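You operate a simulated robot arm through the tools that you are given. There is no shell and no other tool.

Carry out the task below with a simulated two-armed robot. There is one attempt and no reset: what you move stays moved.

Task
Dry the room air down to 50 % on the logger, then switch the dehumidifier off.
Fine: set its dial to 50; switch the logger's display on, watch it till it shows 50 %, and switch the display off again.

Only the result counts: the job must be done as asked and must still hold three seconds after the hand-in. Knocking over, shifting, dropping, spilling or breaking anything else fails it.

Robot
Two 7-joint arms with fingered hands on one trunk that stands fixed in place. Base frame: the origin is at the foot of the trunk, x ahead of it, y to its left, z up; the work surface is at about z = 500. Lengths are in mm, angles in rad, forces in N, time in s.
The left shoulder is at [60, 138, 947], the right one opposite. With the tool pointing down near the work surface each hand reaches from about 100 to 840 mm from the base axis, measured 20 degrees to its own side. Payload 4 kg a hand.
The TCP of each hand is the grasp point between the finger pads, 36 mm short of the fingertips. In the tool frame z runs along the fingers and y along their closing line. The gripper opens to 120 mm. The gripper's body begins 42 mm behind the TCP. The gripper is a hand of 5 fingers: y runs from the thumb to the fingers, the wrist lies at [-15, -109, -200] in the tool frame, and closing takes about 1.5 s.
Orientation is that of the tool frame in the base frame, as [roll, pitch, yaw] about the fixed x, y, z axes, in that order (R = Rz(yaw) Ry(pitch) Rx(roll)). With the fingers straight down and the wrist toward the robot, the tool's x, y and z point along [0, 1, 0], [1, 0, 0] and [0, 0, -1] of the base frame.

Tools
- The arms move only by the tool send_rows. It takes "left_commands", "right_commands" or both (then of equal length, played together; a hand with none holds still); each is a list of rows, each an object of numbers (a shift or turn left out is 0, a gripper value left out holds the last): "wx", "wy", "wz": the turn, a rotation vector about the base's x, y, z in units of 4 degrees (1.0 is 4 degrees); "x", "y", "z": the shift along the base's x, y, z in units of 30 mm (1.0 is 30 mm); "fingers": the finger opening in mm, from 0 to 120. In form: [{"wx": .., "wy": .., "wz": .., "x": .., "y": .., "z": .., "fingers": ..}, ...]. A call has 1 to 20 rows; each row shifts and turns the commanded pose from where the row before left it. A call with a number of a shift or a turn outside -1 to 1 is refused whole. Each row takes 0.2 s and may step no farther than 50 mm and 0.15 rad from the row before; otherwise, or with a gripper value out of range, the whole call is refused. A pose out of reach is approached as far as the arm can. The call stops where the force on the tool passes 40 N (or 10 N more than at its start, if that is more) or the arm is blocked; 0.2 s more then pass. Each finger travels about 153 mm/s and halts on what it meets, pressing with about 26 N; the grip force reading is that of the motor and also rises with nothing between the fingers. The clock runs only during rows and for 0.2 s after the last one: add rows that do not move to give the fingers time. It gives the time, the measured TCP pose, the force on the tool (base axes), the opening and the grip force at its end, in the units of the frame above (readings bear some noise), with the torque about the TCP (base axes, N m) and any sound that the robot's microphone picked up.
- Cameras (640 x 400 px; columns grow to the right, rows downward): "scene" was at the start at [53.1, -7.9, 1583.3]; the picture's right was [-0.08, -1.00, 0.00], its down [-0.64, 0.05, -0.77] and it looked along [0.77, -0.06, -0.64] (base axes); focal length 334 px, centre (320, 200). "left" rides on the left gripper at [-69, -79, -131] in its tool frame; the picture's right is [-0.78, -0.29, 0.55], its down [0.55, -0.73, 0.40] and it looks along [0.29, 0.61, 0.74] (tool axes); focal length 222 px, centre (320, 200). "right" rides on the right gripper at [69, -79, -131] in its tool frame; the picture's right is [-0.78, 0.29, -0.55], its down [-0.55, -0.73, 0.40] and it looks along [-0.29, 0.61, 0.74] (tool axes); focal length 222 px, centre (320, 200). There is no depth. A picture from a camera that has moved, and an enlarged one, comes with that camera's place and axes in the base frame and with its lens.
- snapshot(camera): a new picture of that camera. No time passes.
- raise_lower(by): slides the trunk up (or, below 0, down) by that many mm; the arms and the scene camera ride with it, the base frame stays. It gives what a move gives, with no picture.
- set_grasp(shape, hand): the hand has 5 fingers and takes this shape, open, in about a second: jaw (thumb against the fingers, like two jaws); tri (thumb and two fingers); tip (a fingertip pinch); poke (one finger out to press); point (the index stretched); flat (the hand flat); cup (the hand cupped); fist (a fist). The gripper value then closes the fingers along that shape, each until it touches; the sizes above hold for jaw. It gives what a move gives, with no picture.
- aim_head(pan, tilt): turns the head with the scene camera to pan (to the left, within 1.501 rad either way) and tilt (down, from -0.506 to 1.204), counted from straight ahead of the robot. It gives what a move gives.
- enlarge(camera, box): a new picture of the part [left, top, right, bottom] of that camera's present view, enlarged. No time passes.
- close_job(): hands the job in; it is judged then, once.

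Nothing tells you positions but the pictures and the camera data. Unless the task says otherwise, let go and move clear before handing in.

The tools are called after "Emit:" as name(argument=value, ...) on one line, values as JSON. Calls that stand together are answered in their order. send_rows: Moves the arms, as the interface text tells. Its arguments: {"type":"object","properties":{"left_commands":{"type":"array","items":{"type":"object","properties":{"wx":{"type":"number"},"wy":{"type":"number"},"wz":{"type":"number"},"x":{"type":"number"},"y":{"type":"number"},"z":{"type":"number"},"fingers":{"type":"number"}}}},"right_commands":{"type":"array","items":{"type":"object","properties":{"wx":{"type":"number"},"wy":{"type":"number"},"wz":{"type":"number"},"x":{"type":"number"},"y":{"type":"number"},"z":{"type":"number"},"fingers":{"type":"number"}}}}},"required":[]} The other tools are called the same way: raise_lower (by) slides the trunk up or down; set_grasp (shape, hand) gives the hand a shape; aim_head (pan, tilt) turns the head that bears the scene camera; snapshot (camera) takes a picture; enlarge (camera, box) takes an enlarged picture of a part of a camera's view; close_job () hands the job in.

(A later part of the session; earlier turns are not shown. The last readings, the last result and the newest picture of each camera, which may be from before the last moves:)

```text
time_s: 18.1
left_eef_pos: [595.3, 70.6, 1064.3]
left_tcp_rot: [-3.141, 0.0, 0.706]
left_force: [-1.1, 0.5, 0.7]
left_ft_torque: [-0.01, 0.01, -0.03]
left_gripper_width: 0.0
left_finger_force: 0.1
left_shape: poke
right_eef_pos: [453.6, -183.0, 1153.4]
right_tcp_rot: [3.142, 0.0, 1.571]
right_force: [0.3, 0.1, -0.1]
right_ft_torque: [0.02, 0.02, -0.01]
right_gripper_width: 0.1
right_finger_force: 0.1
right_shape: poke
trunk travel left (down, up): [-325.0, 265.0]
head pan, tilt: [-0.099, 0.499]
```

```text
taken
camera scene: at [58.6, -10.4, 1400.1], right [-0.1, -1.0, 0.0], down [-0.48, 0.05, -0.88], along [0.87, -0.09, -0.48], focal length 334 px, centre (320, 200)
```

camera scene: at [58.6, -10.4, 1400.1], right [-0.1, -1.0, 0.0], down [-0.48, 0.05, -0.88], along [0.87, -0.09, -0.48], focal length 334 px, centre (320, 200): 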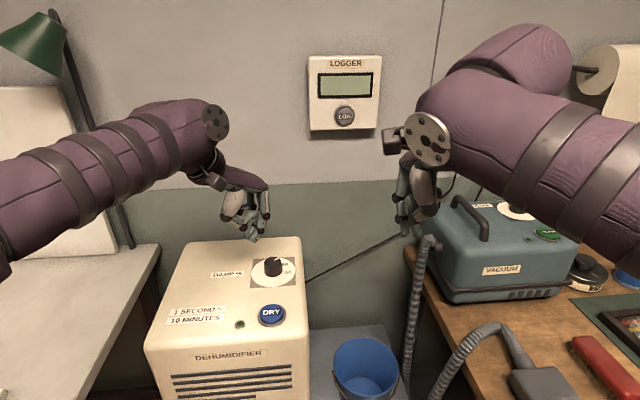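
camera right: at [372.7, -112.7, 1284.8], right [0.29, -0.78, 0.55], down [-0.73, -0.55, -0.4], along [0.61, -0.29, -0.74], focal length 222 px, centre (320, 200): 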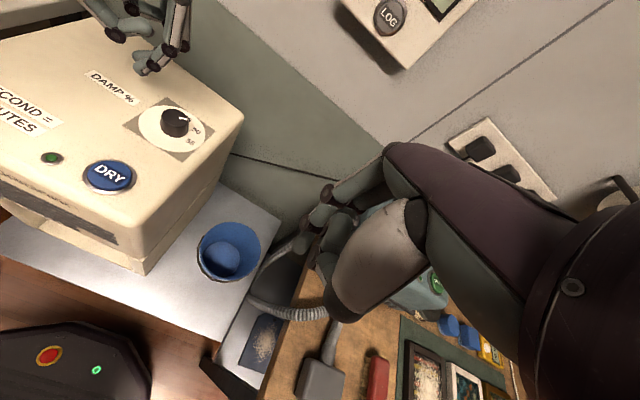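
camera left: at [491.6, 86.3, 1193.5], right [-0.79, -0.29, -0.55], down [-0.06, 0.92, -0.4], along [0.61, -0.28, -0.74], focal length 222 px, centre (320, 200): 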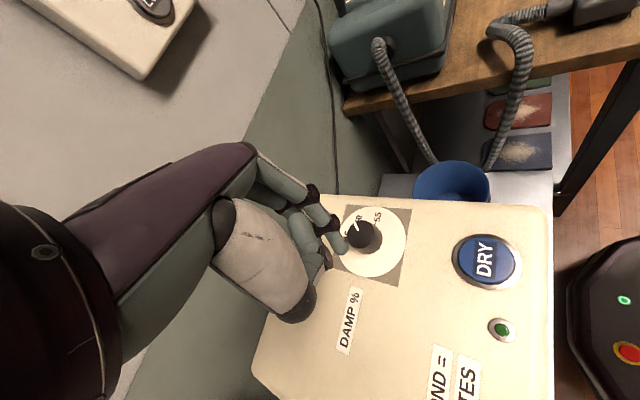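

In the left view the index fingertip sits at about the expected point 36 mm beyond the TCP. I'll enlarge the hands to confirm the fingertips.

Emit:
enlarge(camera="right", box=[240, 160, 420, 330])

Emit:
enlarge(camera="left", box=[240, 160, 420, 330])

Emit:
enlarge(camera="scene", box=[290, 40, 400, 145])

Emit:
enlarge(camera="scene", box=[140, 170, 320, 340])

```text
2.35 times, centred on (330, 245) of right
camera zoom: at [372.7, -112.7, 1284.8], right [0.29, -0.78, 0.55], down [-0.73, -0.55, -0.4], along [0.61, -0.29, -0.74], focal length 523 px, centre (296, 94)
```

zoom: 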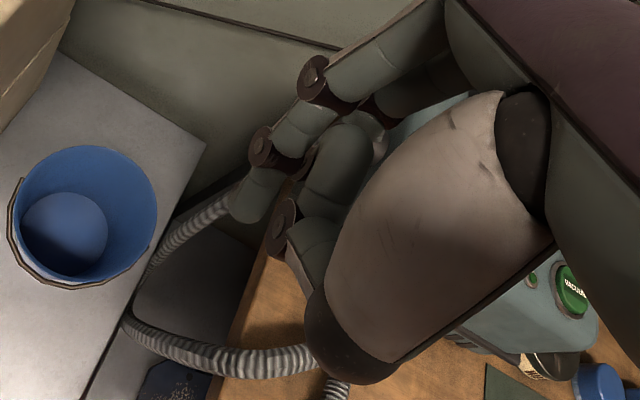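

```text
2.35 times, centred on (330, 245) of left
camera zoom: at [491.6, 86.3, 1193.5], right [-0.79, -0.29, -0.55], down [-0.06, 0.92, -0.4], along [0.61, -0.28, -0.74], focal length 523 px, centre (296, 94)
```

zoom: 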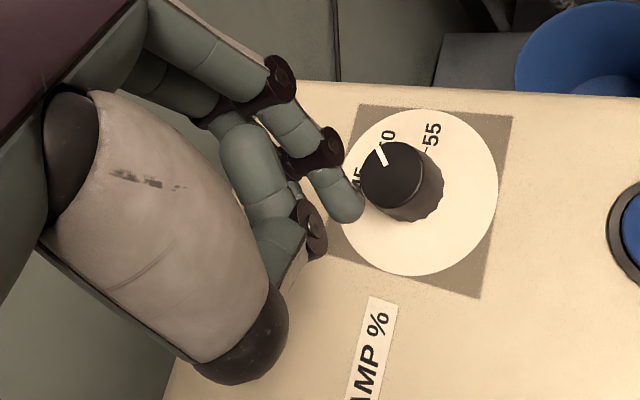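

```text
3.81 times, centred on (345, 92) of scene
camera zoom: at [58.6, -10.4, 1400.1], right [-0.1, -1.0, 0.0], down [-0.48, 0.05, -0.88], along [0.87, -0.09, -0.48], focal length 1270 px, centre (225, 610)
```

zoom: 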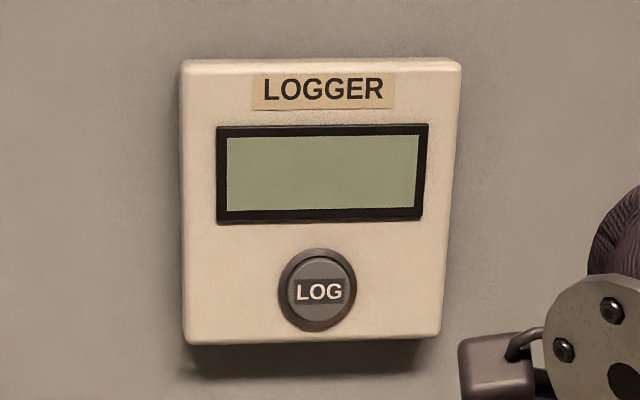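

```text
2.35 times, centred on (230, 255) of scene
camera zoom: at [58.6, -10.4, 1400.1], right [-0.1, -1.0, 0.0], down [-0.48, 0.05, -0.88], along [0.87, -0.09, -0.48], focal length 785 px, centre (532, 71)
```

zoom: 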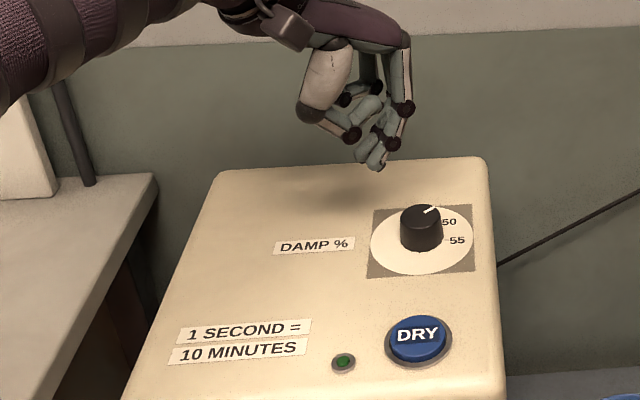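

The index tips lie about 36 mm beyond each TCP, and LOG is near [775, -136, 1212]. I'll raise the trunk a bit for better arm posture, then start tilting the right hand forward.

Emit:
raise_lower(by=150)

Emit:
send_rows(right_commands=[{"wy": -1}, {"wy": -1}, {"wy": -1}, {"wy": -1}, {"wy": -1}, {"wy": -1}, {"wy": -1}, {"wy": -1}, {"wy": -1}, {"wy": -1}])

Emit:
snapshot(camera="scene")

Emit:
snapshot(camera="right")

```text
time_s: 19.9
left_eef_pos: [595.6, 70.8, 1213.0]
left_tcp_rot: [3.138, 0.0, 0.705]
left_force: [0.3, -0.5, 0.4]
left_ft_torque: [0.01, -0.01, -0.01]
left_gripper_width: 0.0
left_finger_force: 0.1
left_shape: poke
right_eef_pos: [453.8, -182.5, 1303.9]
right_tcp_rot: [-3.14, 0.0, 1.572]
right_force: [0.5, -0.9, 0.2]
right_ft_torque: [0.01, 0.01, -0.05]
right_gripper_width: 0.1
right_finger_force: 0.0
right_shape: poke
trunk travel left (down, up): [-475.0, 115.0]
head pan, tilt: [-0.099, 0.499]
```

```text
time_s: 22.1
left_eef_pos: [594.6, 71.3, 1213.2]
left_tcp_rot: [-3.141, 0.0, 0.705]
left_force: [0.0, 0.6, 0.0]
left_ft_torque: [-0.04, 0.02, -0.03]
left_gripper_width: 0.3
left_finger_force: 0.1
left_shape: poke
right_eef_pos: [453.1, -181.9, 1304.3]
right_tcp_rot: [2.444, -0.001, 1.574]
right_force: [-0.2, 0.5, 0.5]
right_ft_torque: [0.0, 0.05, -0.03]
right_gripper_width: 0.0
right_finger_force: 0.1
right_shape: poke
trunk travel left (down, up): [-475.0, 115.0]
head pan, tilt: [-0.099, 0.499]
```

```text
taken
camera scene: at [58.5, -9.5, 1550.2], right [-0.1, -1.0, 0.0], down [-0.48, 0.05, -0.88], along [0.87, -0.09, -0.48], focal length 334 px, centre (320, 200)
```

scene: 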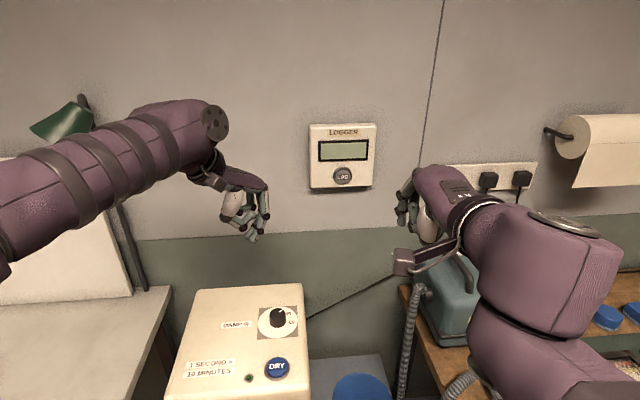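

```text
taken
camera right: at [306.5, -111.8, 1353.4], right [-0.13, -0.78, 0.61], down [-0.31, -0.55, -0.78], along [0.94, -0.29, -0.17], focal length 222 px, centre (320, 200)
```

right: 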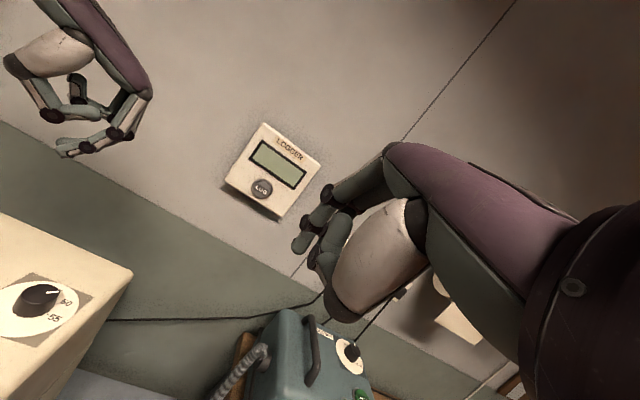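

LOG triangulates to about [772, -138, 1218]. I'll continue tilting the right hand forward while bringing the index to about 55 mm in front of the button.

Emit:
send_rows(right_commands=[{"wy": -0.92, "x": 0.63, "y": 0.122, "z": -0.233}, {"wy": -0.92, "x": 0.63, "y": 0.122, "z": -0.233}, {"wy": -0.92, "x": 0.63, "y": 0.122, "z": -0.233}, {"wy": -0.92, "x": 0.63, "y": 0.122, "z": -0.233}, {"wy": -0.92, "x": 0.63, "y": 0.122, "z": -0.233}, {"wy": -0.92, "x": 0.63, "y": 0.122, "z": -0.233}, {"wy": -0.92, "x": 0.63, "y": 0.122, "z": -0.233}, {"wy": -0.92, "x": 0.63, "y": 0.122, "z": -0.233}, {"wy": -0.92, "x": 0.63, "y": 0.122, "z": -0.233}, {"wy": -0.92, "x": 0.63, "y": 0.122, "z": -0.233}, {"wy": -0.92, "x": 0.63, "y": 0.122, "z": -0.233}, {"wy": -0.92, "x": 0.63, "y": 0.122, "z": -0.233}])

Emit:
snapshot(camera="scene")

Emit:
snapshot(camera="right")

Emit:
enlarge(camera="scene", box=[290, 100, 450, 220])

```text
time_s: 23.0
left_eef_pos: [595.2, 71.5, 1213.1]
left_tcp_rot: [3.141, 0.002, 0.704]
left_force: [0.5, 0.7, 0.4]
left_ft_torque: [0.0, -0.01, -0.01]
left_gripper_width: 0.3
left_finger_force: 0.0
left_shape: poke
right_eef_pos: [495.4, -102.1, 1296.9]
right_tcp_rot: [2.19, -0.072, 1.764]
right_force: [0.1, 0.2, 0.5]
right_ft_torque: [0.01, -0.02, -0.02]
right_gripper_width: 0.1
right_finger_force: 0.2
right_shape: poke
trunk travel left (down, up): [-475.0, 115.0]
head pan, tilt: [-0.099, 0.499]
stopped in row 4 (right hand): the arm was blocked; the commanded pose is now the measured one
```

```text
taken
camera scene: at [59.4, -10.9, 1550.1], right [-0.1, -1.0, 0.0], down [-0.48, 0.05, -0.88], along [0.87, -0.09, -0.48], focal length 334 px, centre (320, 200)
```

scene: 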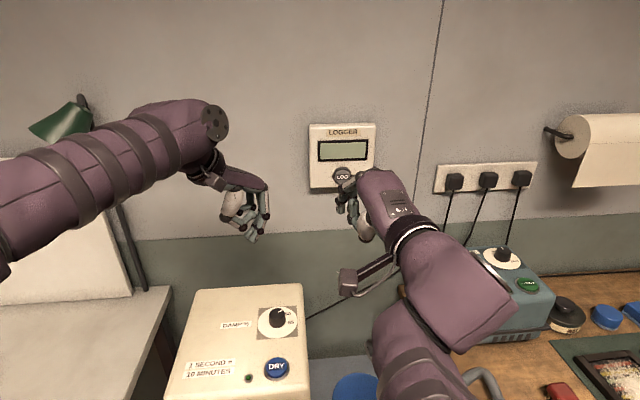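

```text
taken
camera right: at [332.1, -64.4, 1314.0], right [-0.11, -0.86, 0.5], down [-0.01, -0.5, -0.87], along [0.99, -0.1, 0.05], focal length 222 px, centre (320, 200)
```

right: 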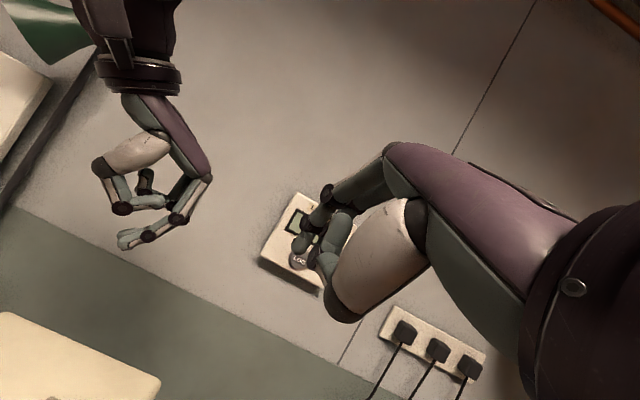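

```text
3.33 times, centred on (370, 160) of scene
camera zoom: at [59.4, -10.9, 1550.1], right [-0.1, -1.0, 0.0], down [-0.48, 0.05, -0.88], along [0.87, -0.09, -0.48], focal length 1112 px, centre (153, 333)
```

zoom: 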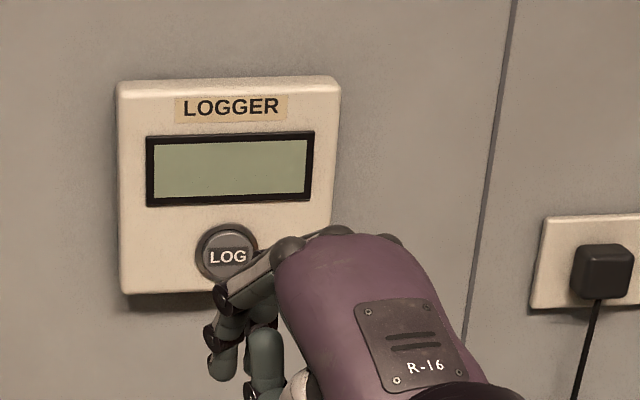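

The right arm hit a limit while tilting forward (hand now about 54° tilted). A stretched index should need less tilt, so I'll switch the right hand to the "point" shape and see where the fingertip goes.

Emit:
send_rows(right_commands=[{"x": -0.5}, {"x": -0.5}])

Emit:
set_grasp(hand="right", shape="point")

Emit:
snapshot(camera="right")

Emit:
enlarge(camera="scene", box=[290, 100, 530, 300])

```text
time_s: 23.6
left_eef_pos: [595.4, 71.0, 1212.9]
left_tcp_rot: [3.141, 0.0, 0.706]
left_force: [-0.5, 0.2, -0.1]
left_ft_torque: [-0.03, 0.02, 0.04]
left_gripper_width: 0.0
left_finger_force: 0.2
left_shape: poke
right_eef_pos: [465.4, -103.1, 1298.2]
right_tcp_rot: [2.19, -0.071, 1.764]
right_force: [-0.5, -0.1, -0.5]
right_ft_torque: [0.01, 0.0, 0.01]
right_gripper_width: 0.1
right_finger_force: 0.0
right_shape: poke
trunk travel left (down, up): [-475.0, 115.0]
head pan, tilt: [-0.099, 0.499]
```

```text
time_s: 24.5
left_eef_pos: [595.5, 70.6, 1214.5]
left_tcp_rot: [-3.141, 0.0, 0.704]
left_force: [0.0, 0.0, -0.4]
left_ft_torque: [-0.02, -0.02, 0.01]
left_gripper_width: 0.0
left_finger_force: 0.0
left_shape: poke
right_eef_pos: [466.6, -102.5, 1297.7]
right_tcp_rot: [2.191, -0.071, 1.764]
right_force: [0.5, 0.3, 0.8]
right_ft_torque: [0.03, 0.0, 0.0]
right_gripper_width: 114.0
right_finger_force: 0.1
right_shape: point
trunk travel left (down, up): [-475.0, 115.0]
head pan, tilt: [-0.099, 0.499]
```

```text
taken
camera right: at [301.9, -64.3, 1314.6], right [-0.11, -0.86, 0.5], down [-0.01, -0.5, -0.87], along [0.99, -0.1, 0.05], focal length 222 px, centre (320, 200)
```

right: 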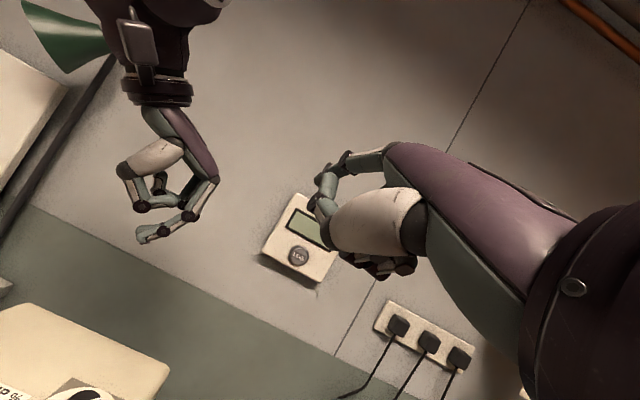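

```text
2.00 times, centred on (410, 200) of scene
camera zoom: at [58.7, -10.4, 1550.2], right [-0.1, -1.0, 0.0], down [-0.48, 0.05, -0.88], along [0.87, -0.09, -0.48], focal length 667 px, centre (140, 200)
```

zoom: 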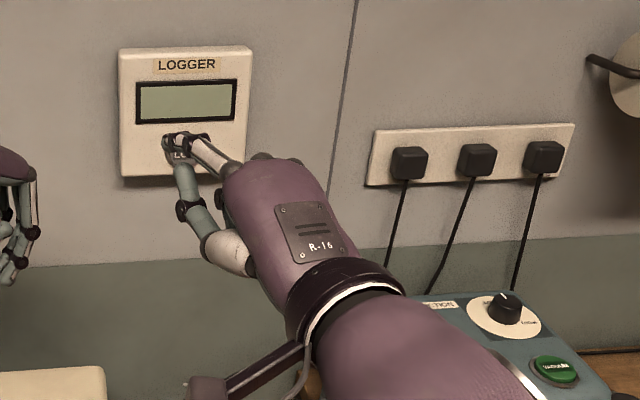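

The index looks still bent; I'll let the hand settle a moment and look again.

Emit:
send_rows(right_commands=[{"fingers": 120}, {}, {}, {}, {}])

Emit:
enlarge(camera="right", box=[240, 100, 480, 300])

Emit:
enlarge(camera="scene", box=[290, 100, 530, 300])

```text
time_s: 25.7
left_eef_pos: [596.0, 69.6, 1213.0]
left_tcp_rot: [-3.141, -0.001, 0.705]
left_force: [0.3, -0.5, 0.3]
left_ft_torque: [-0.02, 0.03, -0.02]
left_gripper_width: 0.1
left_finger_force: 0.0
left_shape: poke
right_eef_pos: [466.7, -102.3, 1298.3]
right_tcp_rot: [2.192, -0.07, 1.762]
right_force: [0.0, -0.3, 0.3]
right_ft_torque: [0.0, 0.0, -0.02]
right_gripper_width: 114.2
right_finger_force: 0.0
right_shape: point
trunk travel left (down, up): [-475.0, 115.0]
head pan, tilt: [-0.099, 0.499]
```

```text
2.00 times, centred on (360, 200) of right
camera zoom: at [301.7, -64.3, 1314.6], right [-0.11, -0.86, 0.5], down [-0.01, -0.5, -0.87], along [0.99, -0.1, 0.05], focal length 444 px, centre (240, 200)
```

zoom: 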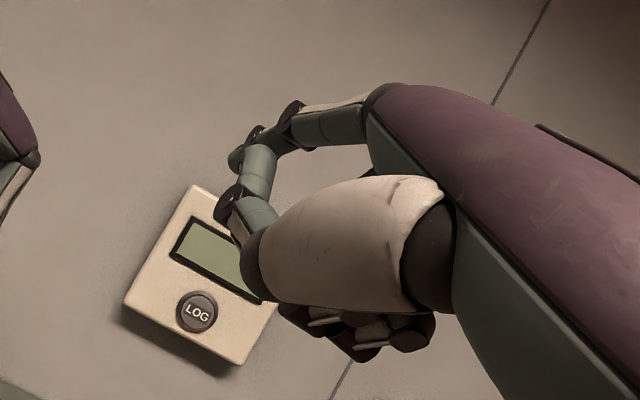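

```text
2.00 times, centred on (410, 200) of scene
camera zoom: at [58.6, -10.4, 1550.2], right [-0.1, -1.0, 0.0], down [-0.48, 0.05, -0.88], along [0.87, -0.09, -0.48], focal length 667 px, centre (140, 200)
```

zoom: 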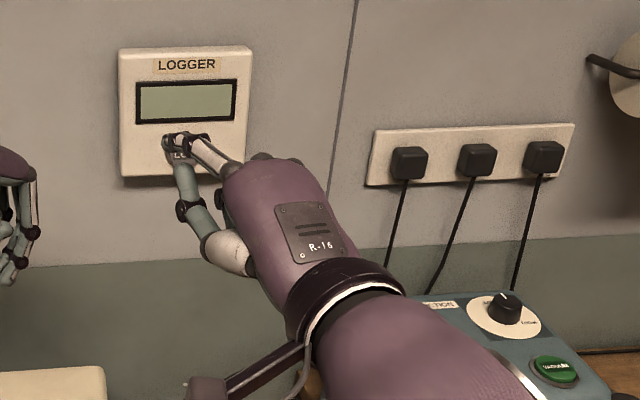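

In the point shape the stretched index tip is about at [487, -73, 1345], pointing forward, which suits the button. I'll bring the right index to about 30 mm in front of LOG, and the left hand to hover above DRY.

Emit:
send_rows(right_commands=[{"x": 0.843, "y": -0.217, "z": -0.423}, {"x": 0.843, "y": -0.217, "z": -0.423}, {"x": 0.843, "y": -0.217, "z": -0.423}, {"x": 0.843, "y": -0.217, "z": -0.423}, {"x": 0.843, "y": -0.217, "z": -0.423}, {"x": 0.843, "y": -0.217, "z": -0.423}, {"x": 0.843, "y": -0.217, "z": -0.423}, {"x": 0.5, "y": -0.217, "z": -0.423}, {"y": -0.217, "z": -0.423}, {"y": -0.217, "z": -0.423}], left_commands=[{"x": -0.4125, "y": -0.154, "z": -0.84}, {"x": -0.4125, "y": -0.154, "z": -0.84}, {"x": -0.4125, "y": -0.154, "z": -0.84}, {"x": -0.4125, "y": -0.154, "z": -0.84}, {"x": -0.4125, "y": -0.154, "z": -0.84}, {"x": -0.4125, "y": -0.154, "z": -0.84}, {"x": -0.4125, "y": -0.154, "z": -0.84}, {"x": -0.4125, "y": -0.154, "z": -0.84}, {}, {}])

Emit:
snapshot(camera="scene")

Emit:
snapshot(camera="right")

Emit:
snapshot(camera="left")

```text
time_s: 27.9
left_eef_pos: [497.0, 35.5, 1010.9]
left_tcp_rot: [3.141, 0.0, 0.706]
left_force: [0.1, -0.5, 0.5]
left_ft_torque: [-0.04, -0.01, 0.05]
left_gripper_width: 0.0
left_finger_force: 0.1
left_shape: poke
right_eef_pos: [657.5, -167.4, 1168.8]
right_tcp_rot: [2.191, -0.069, 1.762]
right_force: [1.1, 0.0, -0.6]
right_ft_torque: [0.01, -0.01, 0.02]
right_gripper_width: 114.2
right_finger_force: 0.1
right_shape: point
trunk travel left (down, up): [-475.0, 115.0]
head pan, tilt: [-0.099, 0.499]
```

```text
taken
camera scene: at [58.9, -10.6, 1550.2], right [-0.1, -1.0, 0.0], down [-0.48, 0.05, -0.88], along [0.87, -0.09, -0.48], focal length 334 px, centre (320, 200)
```

scene: 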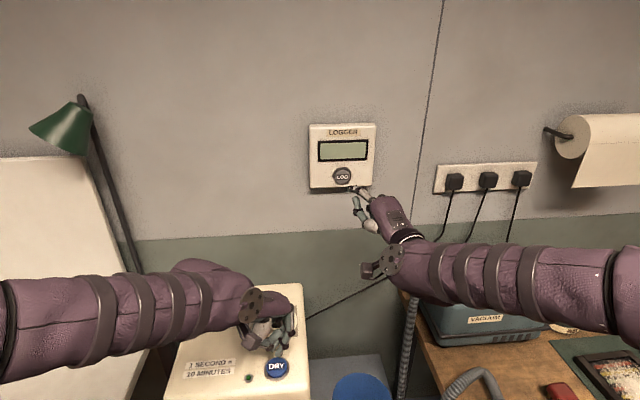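

```text
taken
camera right: at [493.2, -128.8, 1186.0], right [-0.11, -0.86, 0.5], down [-0.01, -0.5, -0.87], along [0.99, -0.1, 0.05], focal length 222 px, centre (320, 200)
```

right: 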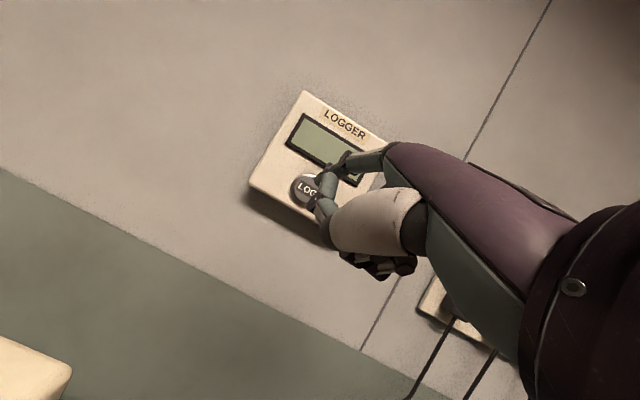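

```text
taken
camera left: at [393.1, 50.3, 1141.8], right [-0.79, -0.29, -0.55], down [-0.06, 0.92, -0.4], along [0.62, -0.28, -0.74], focal length 222 px, centre (320, 200)
```

left: 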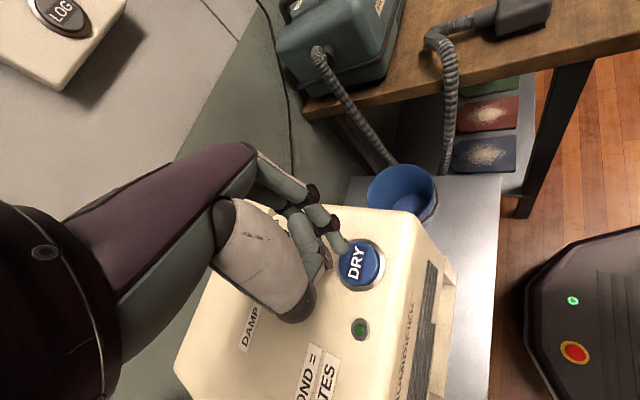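

The fingertip is roughly 90 mm short of LOG. I'll zoom in from both cameras to align before approaching.

Emit:
enlarge(camera="right", box=[250, 100, 430, 280])

Emit:
enlarge(camera="scene", box=[295, 110, 415, 240])

```text
2.22 times, centred on (340, 190) of right
camera zoom: at [493.2, -128.8, 1186.0], right [-0.11, -0.86, 0.5], down [-0.01, -0.5, -0.87], along [0.99, -0.1, 0.05], focal length 494 px, centre (276, 222)
```

zoom: 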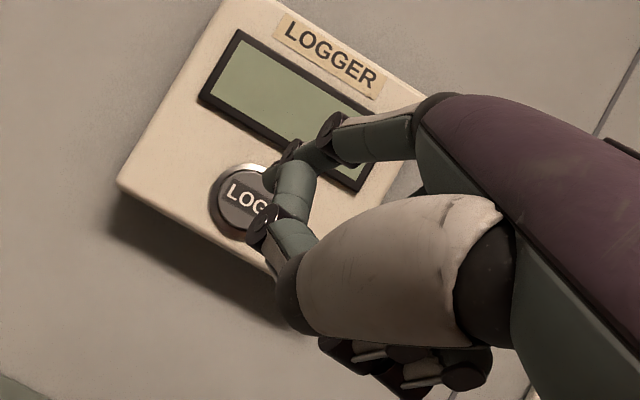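

```text
3.08 times, centred on (355, 175) of scene
camera zoom: at [58.9, -10.6, 1550.2], right [-0.1, -1.0, 0.0], down [-0.48, 0.05, -0.88], along [0.87, -0.09, -0.48], focal length 1026 px, centre (212, 277)
```

zoom: 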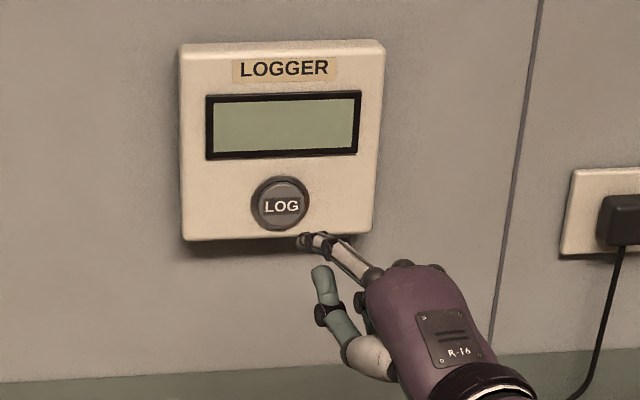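

The tip is near [717, -140, 1212] and LOG seems nearer x 800, so I'll advance about 54 mm while dropping slightly, then re-check alignment.

Emit:
send_rows(right_commands=[{"x": 0.6, "z": -0.08, "y": 0.02}, {"x": 0.6, "z": -0.08, "y": 0.02}, {"x": 0.6, "z": -0.08, "y": 0.02}])

Emit:
enlarge(camera="right", box=[250, 100, 430, 280])

Emit:
enlarge(camera="scene", box=[295, 110, 415, 240])

Emit:
snapshot(camera="left")

```text
time_s: 28.7
left_eef_pos: [498.6, 33.7, 1012.4]
left_tcp_rot: [-3.14, 0.0, 0.705]
left_force: [-1.0, -0.2, 0.1]
left_ft_torque: [0.01, -0.05, -0.04]
left_gripper_width: 0.0
left_finger_force: 0.1
left_shape: poke
right_eef_pos: [712.0, -164.3, 1161.5]
right_tcp_rot: [2.193, -0.07, 1.762]
right_force: [0.1, 0.7, -1.2]
right_ft_torque: [0.0, -0.02, -0.01]
right_gripper_width: 114.3
right_finger_force: 0.0
right_shape: point
trunk travel left (down, up): [-475.0, 115.0]
head pan, tilt: [-0.099, 0.499]
```

```text
2.22 times, centred on (340, 190) of right
camera zoom: at [548.2, -126.8, 1178.8], right [-0.11, -0.86, 0.5], down [-0.01, -0.5, -0.87], along [0.99, -0.1, 0.05], focal length 494 px, centre (276, 222)
```

zoom: 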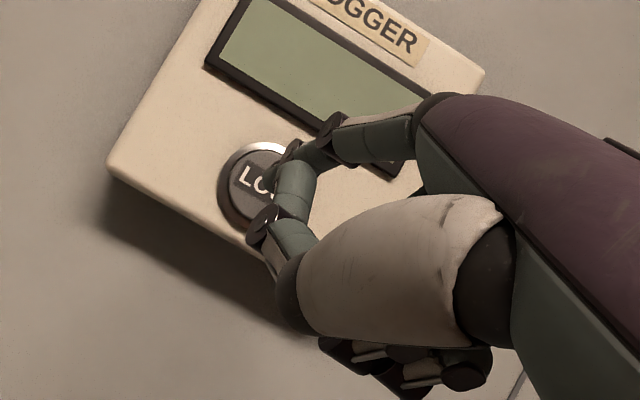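

```text
3.08 times, centred on (355, 175) of scene
camera zoom: at [59.3, -10.5, 1550.2], right [-0.1, -0.99, 0.0], down [-0.48, 0.05, -0.88], along [0.87, -0.09, -0.48], focal length 1026 px, centre (212, 277)
```

zoom: 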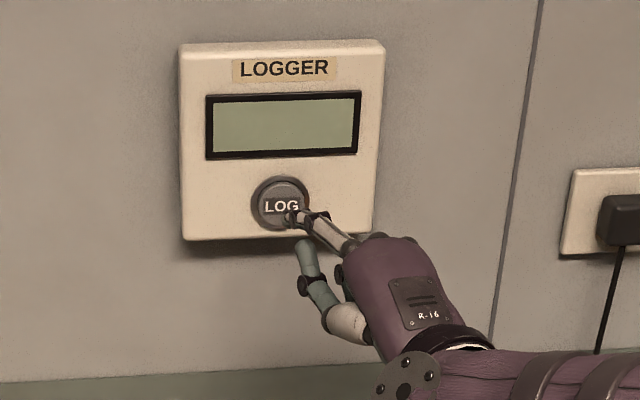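

```text
taken
camera left: at [393.5, 50.3, 1141.9], right [-0.79, -0.29, -0.55], down [-0.06, 0.92, -0.4], along [0.62, -0.28, -0.74], focal length 222 px, centre (320, 200)
```

left: 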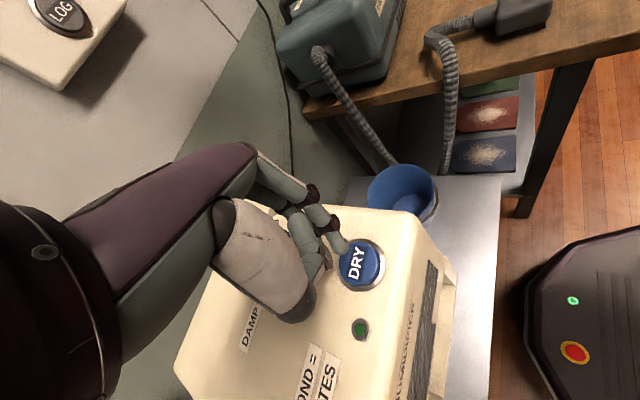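

The tip looks aligned with the button centre, with about 25 mm left. I'll advance in small steps.

Emit:
send_rows(right_commands=[{"x": 0.2, "z": -0.02}, {"x": 0.2, "z": -0.02}, {"x": 0.15}])

Emit:
enlarge(camera="scene", box=[295, 110, 415, 240])

Emit:
enlarge(camera="right", box=[250, 100, 430, 280])

```text
time_s: 29.5
left_eef_pos: [496.7, 34.9, 1012.1]
left_tcp_rot: [3.141, 0.001, 0.706]
left_force: [0.3, -0.2, 0.9]
left_ft_torque: [0.0, 0.01, 0.02]
left_gripper_width: 0.0
left_finger_force: 0.0
left_shape: poke
right_eef_pos: [729.9, -164.8, 1161.4]
right_tcp_rot: [2.192, -0.071, 1.761]
right_force: [1.1, 1.2, 0.2]
right_ft_torque: [-0.02, 0.02, -0.04]
right_gripper_width: 114.4
right_finger_force: 0.2
right_shape: point
trunk travel left (down, up): [-475.0, 115.0]
head pan, tilt: [-0.099, 0.499]
```

```text
3.08 times, centred on (355, 175) of scene
camera zoom: at [58.8, -10.5, 1550.2], right [-0.1, -1.0, 0.0], down [-0.48, 0.05, -0.88], along [0.87, -0.09, -0.48], focal length 1026 px, centre (212, 277)
```

zoom: 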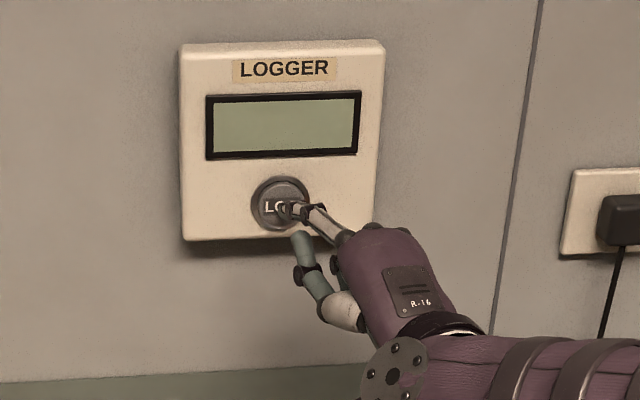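

```text
2.22 times, centred on (340, 190) of right
camera zoom: at [565.2, -126.6, 1178.0], right [-0.12, -0.86, 0.5], down [-0.01, -0.5, -0.87], along [0.99, -0.1, 0.05], focal length 494 px, centre (276, 222)
```

zoom: 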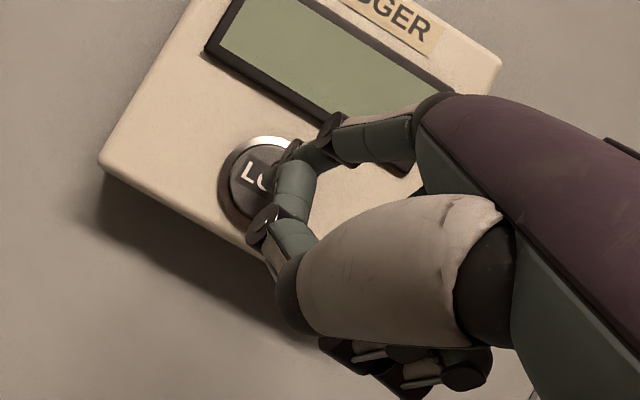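

No contact yet; continuing in 3 mm steps.

Emit:
send_rows(right_commands=[{"x": 0.1, "y": 0.03}, {"x": 0.1, "y": 0.03}, {"x": 0.1}])

Emit:
enlarge(camera="scene", box=[295, 110, 415, 240])

```text
time_s: 30.3
left_eef_pos: [497.3, 35.7, 1012.2]
left_tcp_rot: [-3.141, -0.001, 0.704]
left_force: [-0.3, -0.7, 0.7]
left_ft_torque: [0.01, 0.02, -0.01]
left_gripper_width: 0.0
left_finger_force: 0.0
left_shape: poke
right_eef_pos: [737.2, -165.2, 1162.9]
right_tcp_rot: [2.19, -0.069, 1.763]
right_force: [-2.2, 0.1, 0.4]
right_ft_torque: [-0.04, -0.1, 0.07]
right_gripper_width: 114.3
right_finger_force: 0.1
right_shape: point
trunk travel left (down, up): [-475.0, 115.0]
head pan, tilt: [-0.099, 0.499]
heard: click
```

```text
3.08 times, centred on (355, 175) of scene
camera zoom: at [58.4, -10.4, 1550.2], right [-0.1, -1.0, 0.0], down [-0.48, 0.05, -0.88], along [0.87, -0.09, -0.48], focal length 1026 px, centre (212, 277)
```

zoom: 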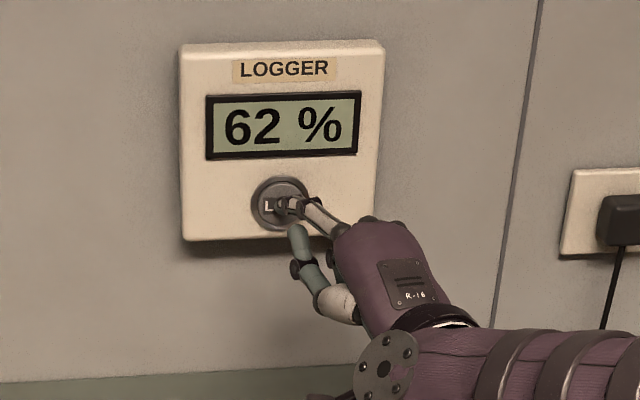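

LOG clicked and the display shows 62 %. I'll back the right finger off, and aim the head so I can see both the display and the DRYING lamp.

Emit:
send_rows(right_commands=[{"x": -0.4}, {"x": -0.4}])

Emit:
aim_head(pan=0.0, tilt=0.78)

Emit:
snapshot(camera="scene")

Emit:
enlarge(camera="left", box=[280, 190, 440, 350])

```text
time_s: 30.9
left_eef_pos: [497.8, 35.7, 1011.8]
left_tcp_rot: [3.141, 0.001, 0.706]
left_force: [-0.9, 1.1, 0.2]
left_ft_torque: [0.0, 0.0, -0.02]
left_gripper_width: 0.1
left_finger_force: 0.0
left_shape: poke
right_eef_pos: [713.4, -163.3, 1161.3]
right_tcp_rot: [2.19, -0.071, 1.762]
right_force: [0.1, -0.7, 0.5]
right_ft_torque: [0.03, -0.03, 0.0]
right_gripper_width: 114.2
right_finger_force: 0.0
right_shape: point
trunk travel left (down, up): [-475.0, 115.0]
head pan, tilt: [-0.099, 0.499]
```

```text
time_s: 31.7
left_eef_pos: [495.9, 34.8, 1011.5]
left_tcp_rot: [-3.141, 0.0, 0.705]
left_force: [0.8, 0.5, -0.2]
left_ft_torque: [-0.02, 0.02, 0.02]
left_gripper_width: 0.0
left_finger_force: 0.0
left_shape: poke
right_eef_pos: [713.4, -163.7, 1161.5]
right_tcp_rot: [2.19, -0.07, 1.763]
right_force: [-0.2, 0.3, 0.7]
right_ft_torque: [-0.03, 0.02, -0.02]
right_gripper_width: 114.1
right_finger_force: 0.2
right_shape: point
trunk travel left (down, up): [-475.0, 115.0]
head pan, tilt: [0.0, 0.78]
```

```text
taken
camera scene: at [49.8, -1.5, 1525.9], right [0.0, -1.0, 0.0], down [-0.7, 0.0, -0.71], along [0.71, 0.0, -0.7], focal length 334 px, centre (320, 200)
```

scene: 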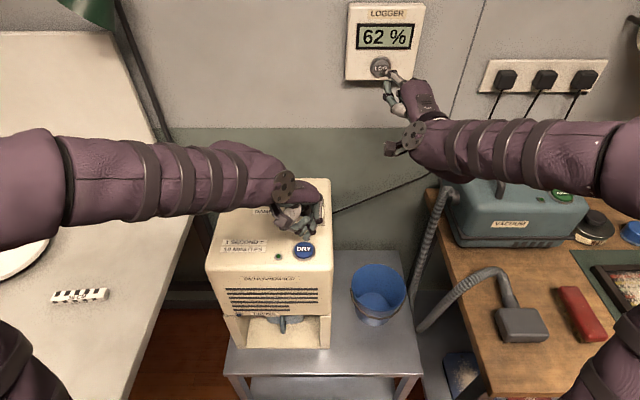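

```text
2.50 times, centred on (360, 270) of left
camera zoom: at [393.0, 50.4, 1142.1], right [-0.79, -0.29, -0.55], down [-0.06, 0.92, -0.4], along [0.62, -0.28, -0.74], focal length 555 px, centre (220, 25)
```

zoom: 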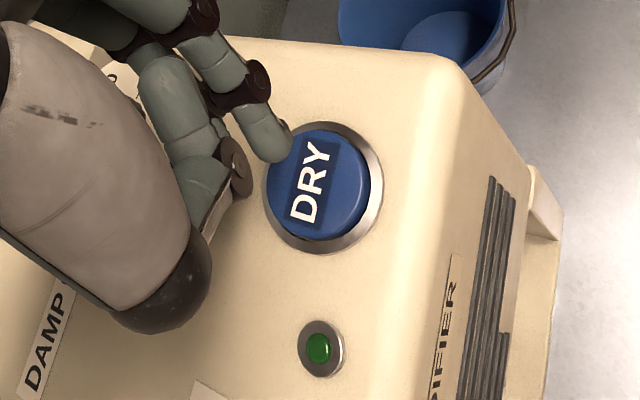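

Everything I need is in view. Now I'll lower the left index toward DRY, finishing in 3 mm steps.

Emit:
send_rows(left_commands=[{"z": -0.5, "y": 0.05}, {"z": -0.2, "y": 0.05}, {"z": -0.1}])

Emit:
enlarge(camera="left", box=[280, 190, 440, 350])

Emit:
enlarge(camera="scene", box=[200, 170, 350, 350])

```text
time_s: 32.5
left_eef_pos: [498.1, 36.0, 988.6]
left_tcp_rot: [-3.141, 0.0, 0.705]
left_force: [0.2, -0.3, 0.5]
left_ft_torque: [0.03, 0.0, 0.0]
left_gripper_width: 0.1
left_finger_force: 0.1
left_shape: poke
right_eef_pos: [712.8, -162.2, 1161.5]
right_tcp_rot: [2.19, -0.07, 1.763]
right_force: [-0.4, -0.5, 0.0]
right_ft_torque: [0.01, 0.01, 0.03]
right_gripper_width: 114.0
right_finger_force: 0.0
right_shape: point
trunk travel left (down, up): [-475.0, 115.0]
head pan, tilt: [0.0, 0.78]
```

```text
2.50 times, centred on (360, 270) of left
camera zoom: at [393.0, 52.1, 1117.6], right [-0.79, -0.29, -0.55], down [-0.06, 0.92, -0.4], along [0.62, -0.28, -0.74], focal length 555 px, centre (220, 25)
```

zoom: 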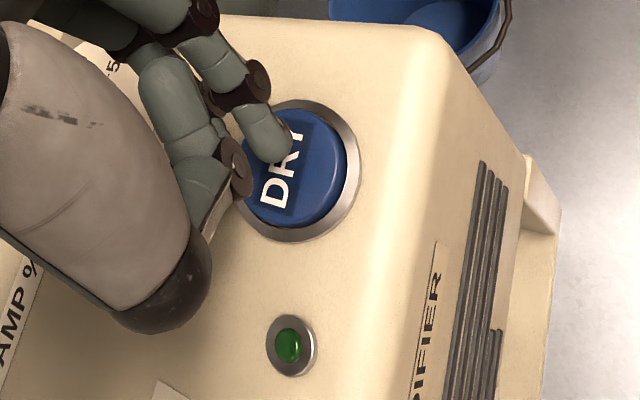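

```text
2.22 times, centred on (275, 260) of scene
camera zoom: at [49.8, -1.5, 1525.8], right [0.0, -1.0, 0.0], down [-0.7, 0.0, -0.71], along [0.71, 0.0, -0.7], focal length 741 px, centre (420, 67)
```

zoom: 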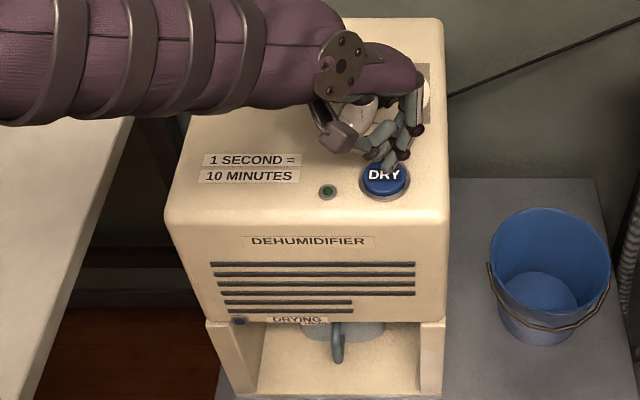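

Well aligned above the button; continuing down in 3 mm steps.

Emit:
send_rows(left_commands=[{"z": -0.1}, {"z": -0.1}, {"z": -0.1}])

Emit:
enlarge(camera="scene", box=[200, 170, 350, 350])

```text
time_s: 33.3
left_eef_pos: [497.3, 37.3, 978.7]
left_tcp_rot: [-3.14, 0.0, 0.705]
left_force: [-0.6, 0.4, 0.0]
left_ft_torque: [0.01, -0.02, -0.02]
left_gripper_width: 0.1
left_finger_force: 0.1
left_shape: poke
right_eef_pos: [713.2, -164.2, 1161.1]
right_tcp_rot: [2.192, -0.071, 1.765]
right_force: [-0.2, -0.4, 0.5]
right_ft_torque: [-0.01, 0.03, 0.01]
right_gripper_width: 114.2
right_finger_force: 0.1
right_shape: point
trunk travel left (down, up): [-475.0, 115.0]
head pan, tilt: [0.0, 0.78]
```

```text
2.22 times, centred on (275, 260) of scene
camera zoom: at [49.8, -1.4, 1525.8], right [0.0, -1.0, 0.0], down [-0.7, 0.0, -0.71], along [0.71, 0.0, -0.7], focal length 741 px, centre (420, 67)
```

zoom: 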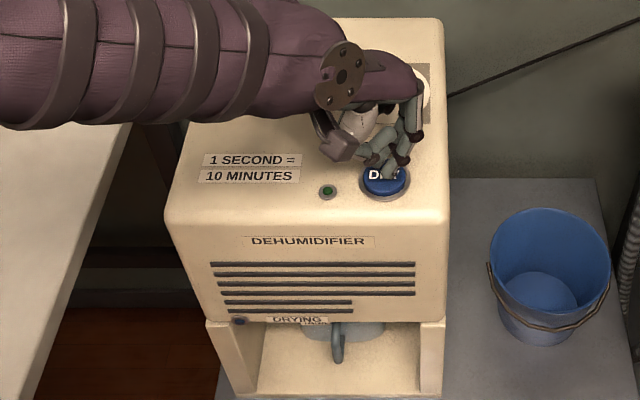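

Emit:
send_rows(left_commands=[{"z": -0.1}, {"z": -0.1}])

Emit:
enlarge(camera="scene", box=[200, 170, 350, 350])

```text
time_s: 33.9
left_eef_pos: [496.0, 37.1, 972.5]
left_tcp_rot: [3.14, 0.0, 0.703]
left_force: [-1.0, -0.6, 1.8]
left_ft_torque: [-0.01, 0.03, -0.05]
left_gripper_width: 0.2
left_finger_force: 0.2
left_shape: poke
right_eef_pos: [713.1, -163.4, 1161.6]
right_tcp_rot: [2.189, -0.07, 1.764]
right_force: [-0.4, 0.7, 0.1]
right_ft_torque: [0.01, 0.01, -0.01]
right_gripper_width: 114.4
right_finger_force: 0.1
right_shape: point
trunk travel left (down, up): [-475.0, 115.0]
head pan, tilt: [0.0, 0.78]
heard: click
```

```text
2.22 times, centred on (275, 260) of scene
camera zoom: at [49.5, -1.4, 1525.9], right [0.0, -1.0, 0.0], down [-0.7, 0.0, -0.71], along [0.71, 0.0, -0.7], focal length 741 px, centre (420, 67)
```

zoom: 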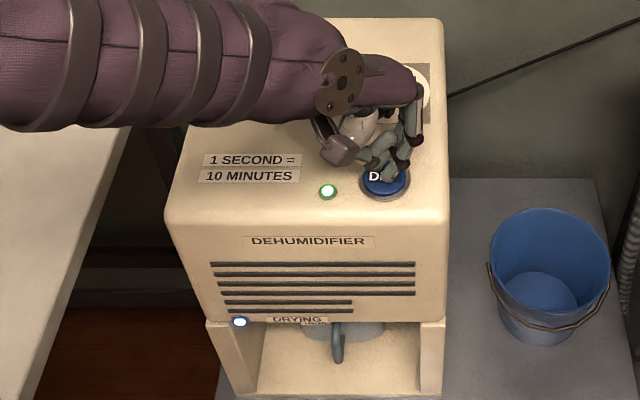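

DRY clicked: the green lamp and the DRYING lamp are both lit. I'll lift the finger off and watch the display.

Emit:
send_rows(left_commands=[{"z": 0.5}, {"z": 0.3}])

Emit:
snapshot(camera="scene")

```text
time_s: 34.5
left_eef_pos: [496.3, 37.5, 996.5]
left_tcp_rot: [-3.141, -0.002, 0.705]
left_force: [0.1, 0.0, -0.1]
left_ft_torque: [0.0, 0.01, -0.01]
left_gripper_width: 0.0
left_finger_force: 0.0
left_shape: poke
right_eef_pos: [714.1, -163.2, 1161.3]
right_tcp_rot: [2.191, -0.071, 1.764]
right_force: [0.6, 0.0, 0.0]
right_ft_torque: [-0.02, 0.0, 0.01]
right_gripper_width: 114.1
right_finger_force: 0.0
right_shape: point
trunk travel left (down, up): [-475.0, 115.0]
head pan, tilt: [0.0, 0.78]
```

```text
taken
camera scene: at [49.7, -1.4, 1525.8], right [0.0, -1.0, 0.0], down [-0.7, 0.0, -0.71], along [0.71, 0.0, -0.7], focal length 334 px, centre (320, 200)
```

scene: 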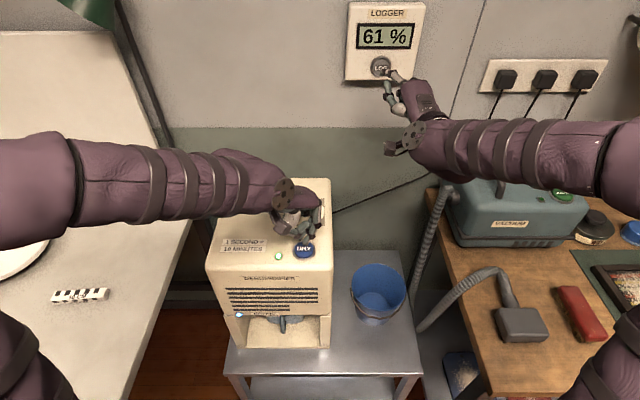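

It is drying: 61 % already. I'll wait in short steps and watch the rate.

Emit:
send_rows(left_commands=[{}, {}, {}, {}, {}, {}, {}, {}])

Emit:
snapshot(camera="scene")

```text
time_s: 36.3
left_eef_pos: [496.3, 37.7, 996.6]
left_tcp_rot: [-3.14, -0.001, 0.707]
left_force: [-0.4, 0.4, 0.4]
left_ft_torque: [0.01, -0.01, -0.02]
left_gripper_width: 0.0
left_finger_force: 0.0
left_shape: poke
right_eef_pos: [712.9, -163.0, 1162.0]
right_tcp_rot: [2.191, -0.071, 1.763]
right_force: [-0.3, 0.5, -0.1]
right_ft_torque: [0.0, 0.0, 0.01]
right_gripper_width: 114.0
right_finger_force: 0.0
right_shape: point
trunk travel left (down, up): [-475.0, 115.0]
head pan, tilt: [0.0, 0.78]
```

```text
taken
camera scene: at [49.7, -1.4, 1525.8], right [0.0, -1.0, 0.0], down [-0.7, 0.0, -0.71], along [0.71, 0.0, -0.7], focal length 334 px, centre (320, 200)
```

scene: 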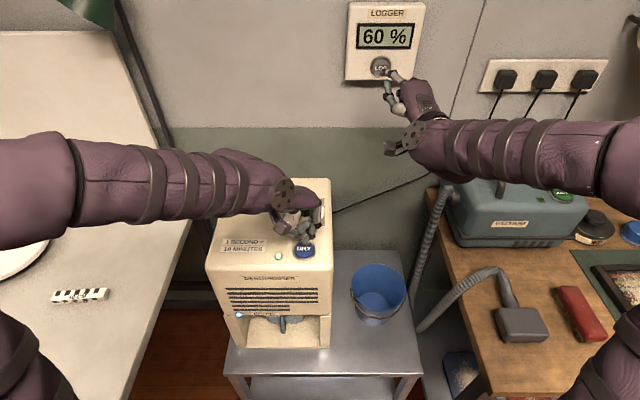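

60 % now, about 0.7 to 1 % per second. Continuing to watch, with the DRYING lamp still lit.

Emit:
send_rows(left_commands=[{}, {}, {}, {}, {}, {}, {}, {}, {}, {}, {}, {}, {}, {}])

Emit:
snapshot(camera="scene")

```text
time_s: 39.3
left_eef_pos: [496.7, 36.8, 996.5]
left_tcp_rot: [3.141, 0.0, 0.707]
left_force: [0.1, -0.1, -0.8]
left_ft_torque: [0.0, 0.01, -0.02]
left_gripper_width: 0.0
left_finger_force: 0.1
left_shape: poke
right_eef_pos: [713.4, -163.3, 1162.3]
right_tcp_rot: [2.191, -0.07, 1.763]
right_force: [-0.1, 1.1, -0.3]
right_ft_torque: [0.01, -0.02, 0.01]
right_gripper_width: 114.1
right_finger_force: 0.1
right_shape: point
trunk travel left (down, up): [-475.0, 115.0]
head pan, tilt: [0.0, 0.78]
```

```text
taken
camera scene: at [49.7, -1.4, 1525.8], right [0.0, -1.0, 0.0], down [-0.7, 0.0, -0.71], along [0.71, 0.0, -0.7], focal length 334 px, centre (320, 200)
```

scene: 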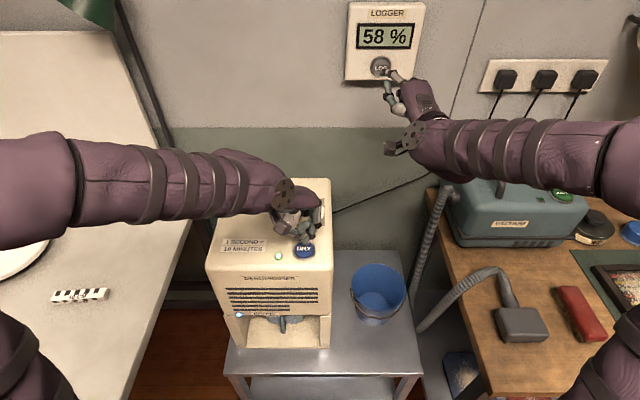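

58 % with the DRYING lamp still on. Continuing.

Emit:
send_rows(left_commands=[{}, {}, {}, {}, {}, {}, {}, {}, {}, {}, {}, {}, {}, {}])

Emit:
snapshot(camera="scene")

```text
time_s: 42.3
left_eef_pos: [496.5, 38.2, 996.5]
left_tcp_rot: [3.141, -0.001, 0.704]
left_force: [0.3, 0.1, 0.2]
left_ft_torque: [-0.03, 0.02, 0.0]
left_gripper_width: 0.0
left_finger_force: 0.1
left_shape: poke
right_eef_pos: [713.0, -163.0, 1161.6]
right_tcp_rot: [2.19, -0.07, 1.763]
right_force: [-0.6, -0.2, 1.1]
right_ft_torque: [-0.01, 0.01, 0.0]
right_gripper_width: 114.1
right_finger_force: 0.1
right_shape: point
trunk travel left (down, up): [-475.0, 115.0]
head pan, tilt: [0.0, 0.78]
```

```text
taken
camera scene: at [49.7, -1.4, 1525.8], right [0.0, -1.0, 0.0], down [-0.7, 0.0, -0.71], along [0.71, 0.0, -0.7], focal length 334 px, centre (320, 200)
```

scene: 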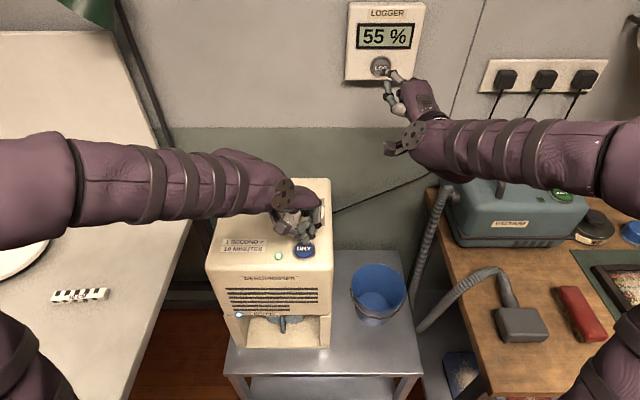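

55 % now. I'll lower the left finger to just above DRY while waiting, so the switch-off can be prompt at 50 %.

Emit:
send_rows(left_commands=[{"z": -0.3}, {"z": -0.15}, {}, {}, {}, {}, {}, {}, {}, {}])

Emit:
snapshot(camera="scene")

```text
time_s: 44.5
left_eef_pos: [496.0, 37.4, 983.6]
left_tcp_rot: [-3.14, 0.0, 0.704]
left_force: [0.1, 0.3, 0.4]
left_ft_torque: [-0.01, 0.02, 0.0]
left_gripper_width: 0.0
left_finger_force: 0.0
left_shape: poke
right_eef_pos: [712.9, -163.2, 1162.0]
right_tcp_rot: [2.193, -0.07, 1.761]
right_force: [0.7, -1.1, -0.2]
right_ft_torque: [-0.02, -0.01, -0.03]
right_gripper_width: 114.3
right_finger_force: 0.1
right_shape: point
trunk travel left (down, up): [-475.0, 115.0]
head pan, tilt: [0.0, 0.78]
```

```text
taken
camera scene: at [49.7, -1.4, 1525.8], right [0.0, -1.0, 0.0], down [-0.7, 0.0, -0.71], along [0.71, 0.0, -0.7], focal length 334 px, centre (320, 200)
```

scene: 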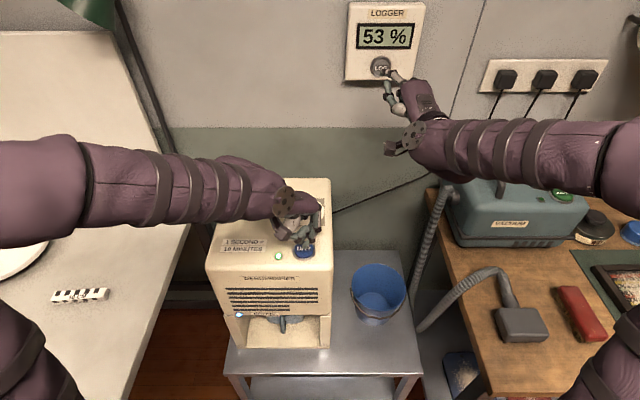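

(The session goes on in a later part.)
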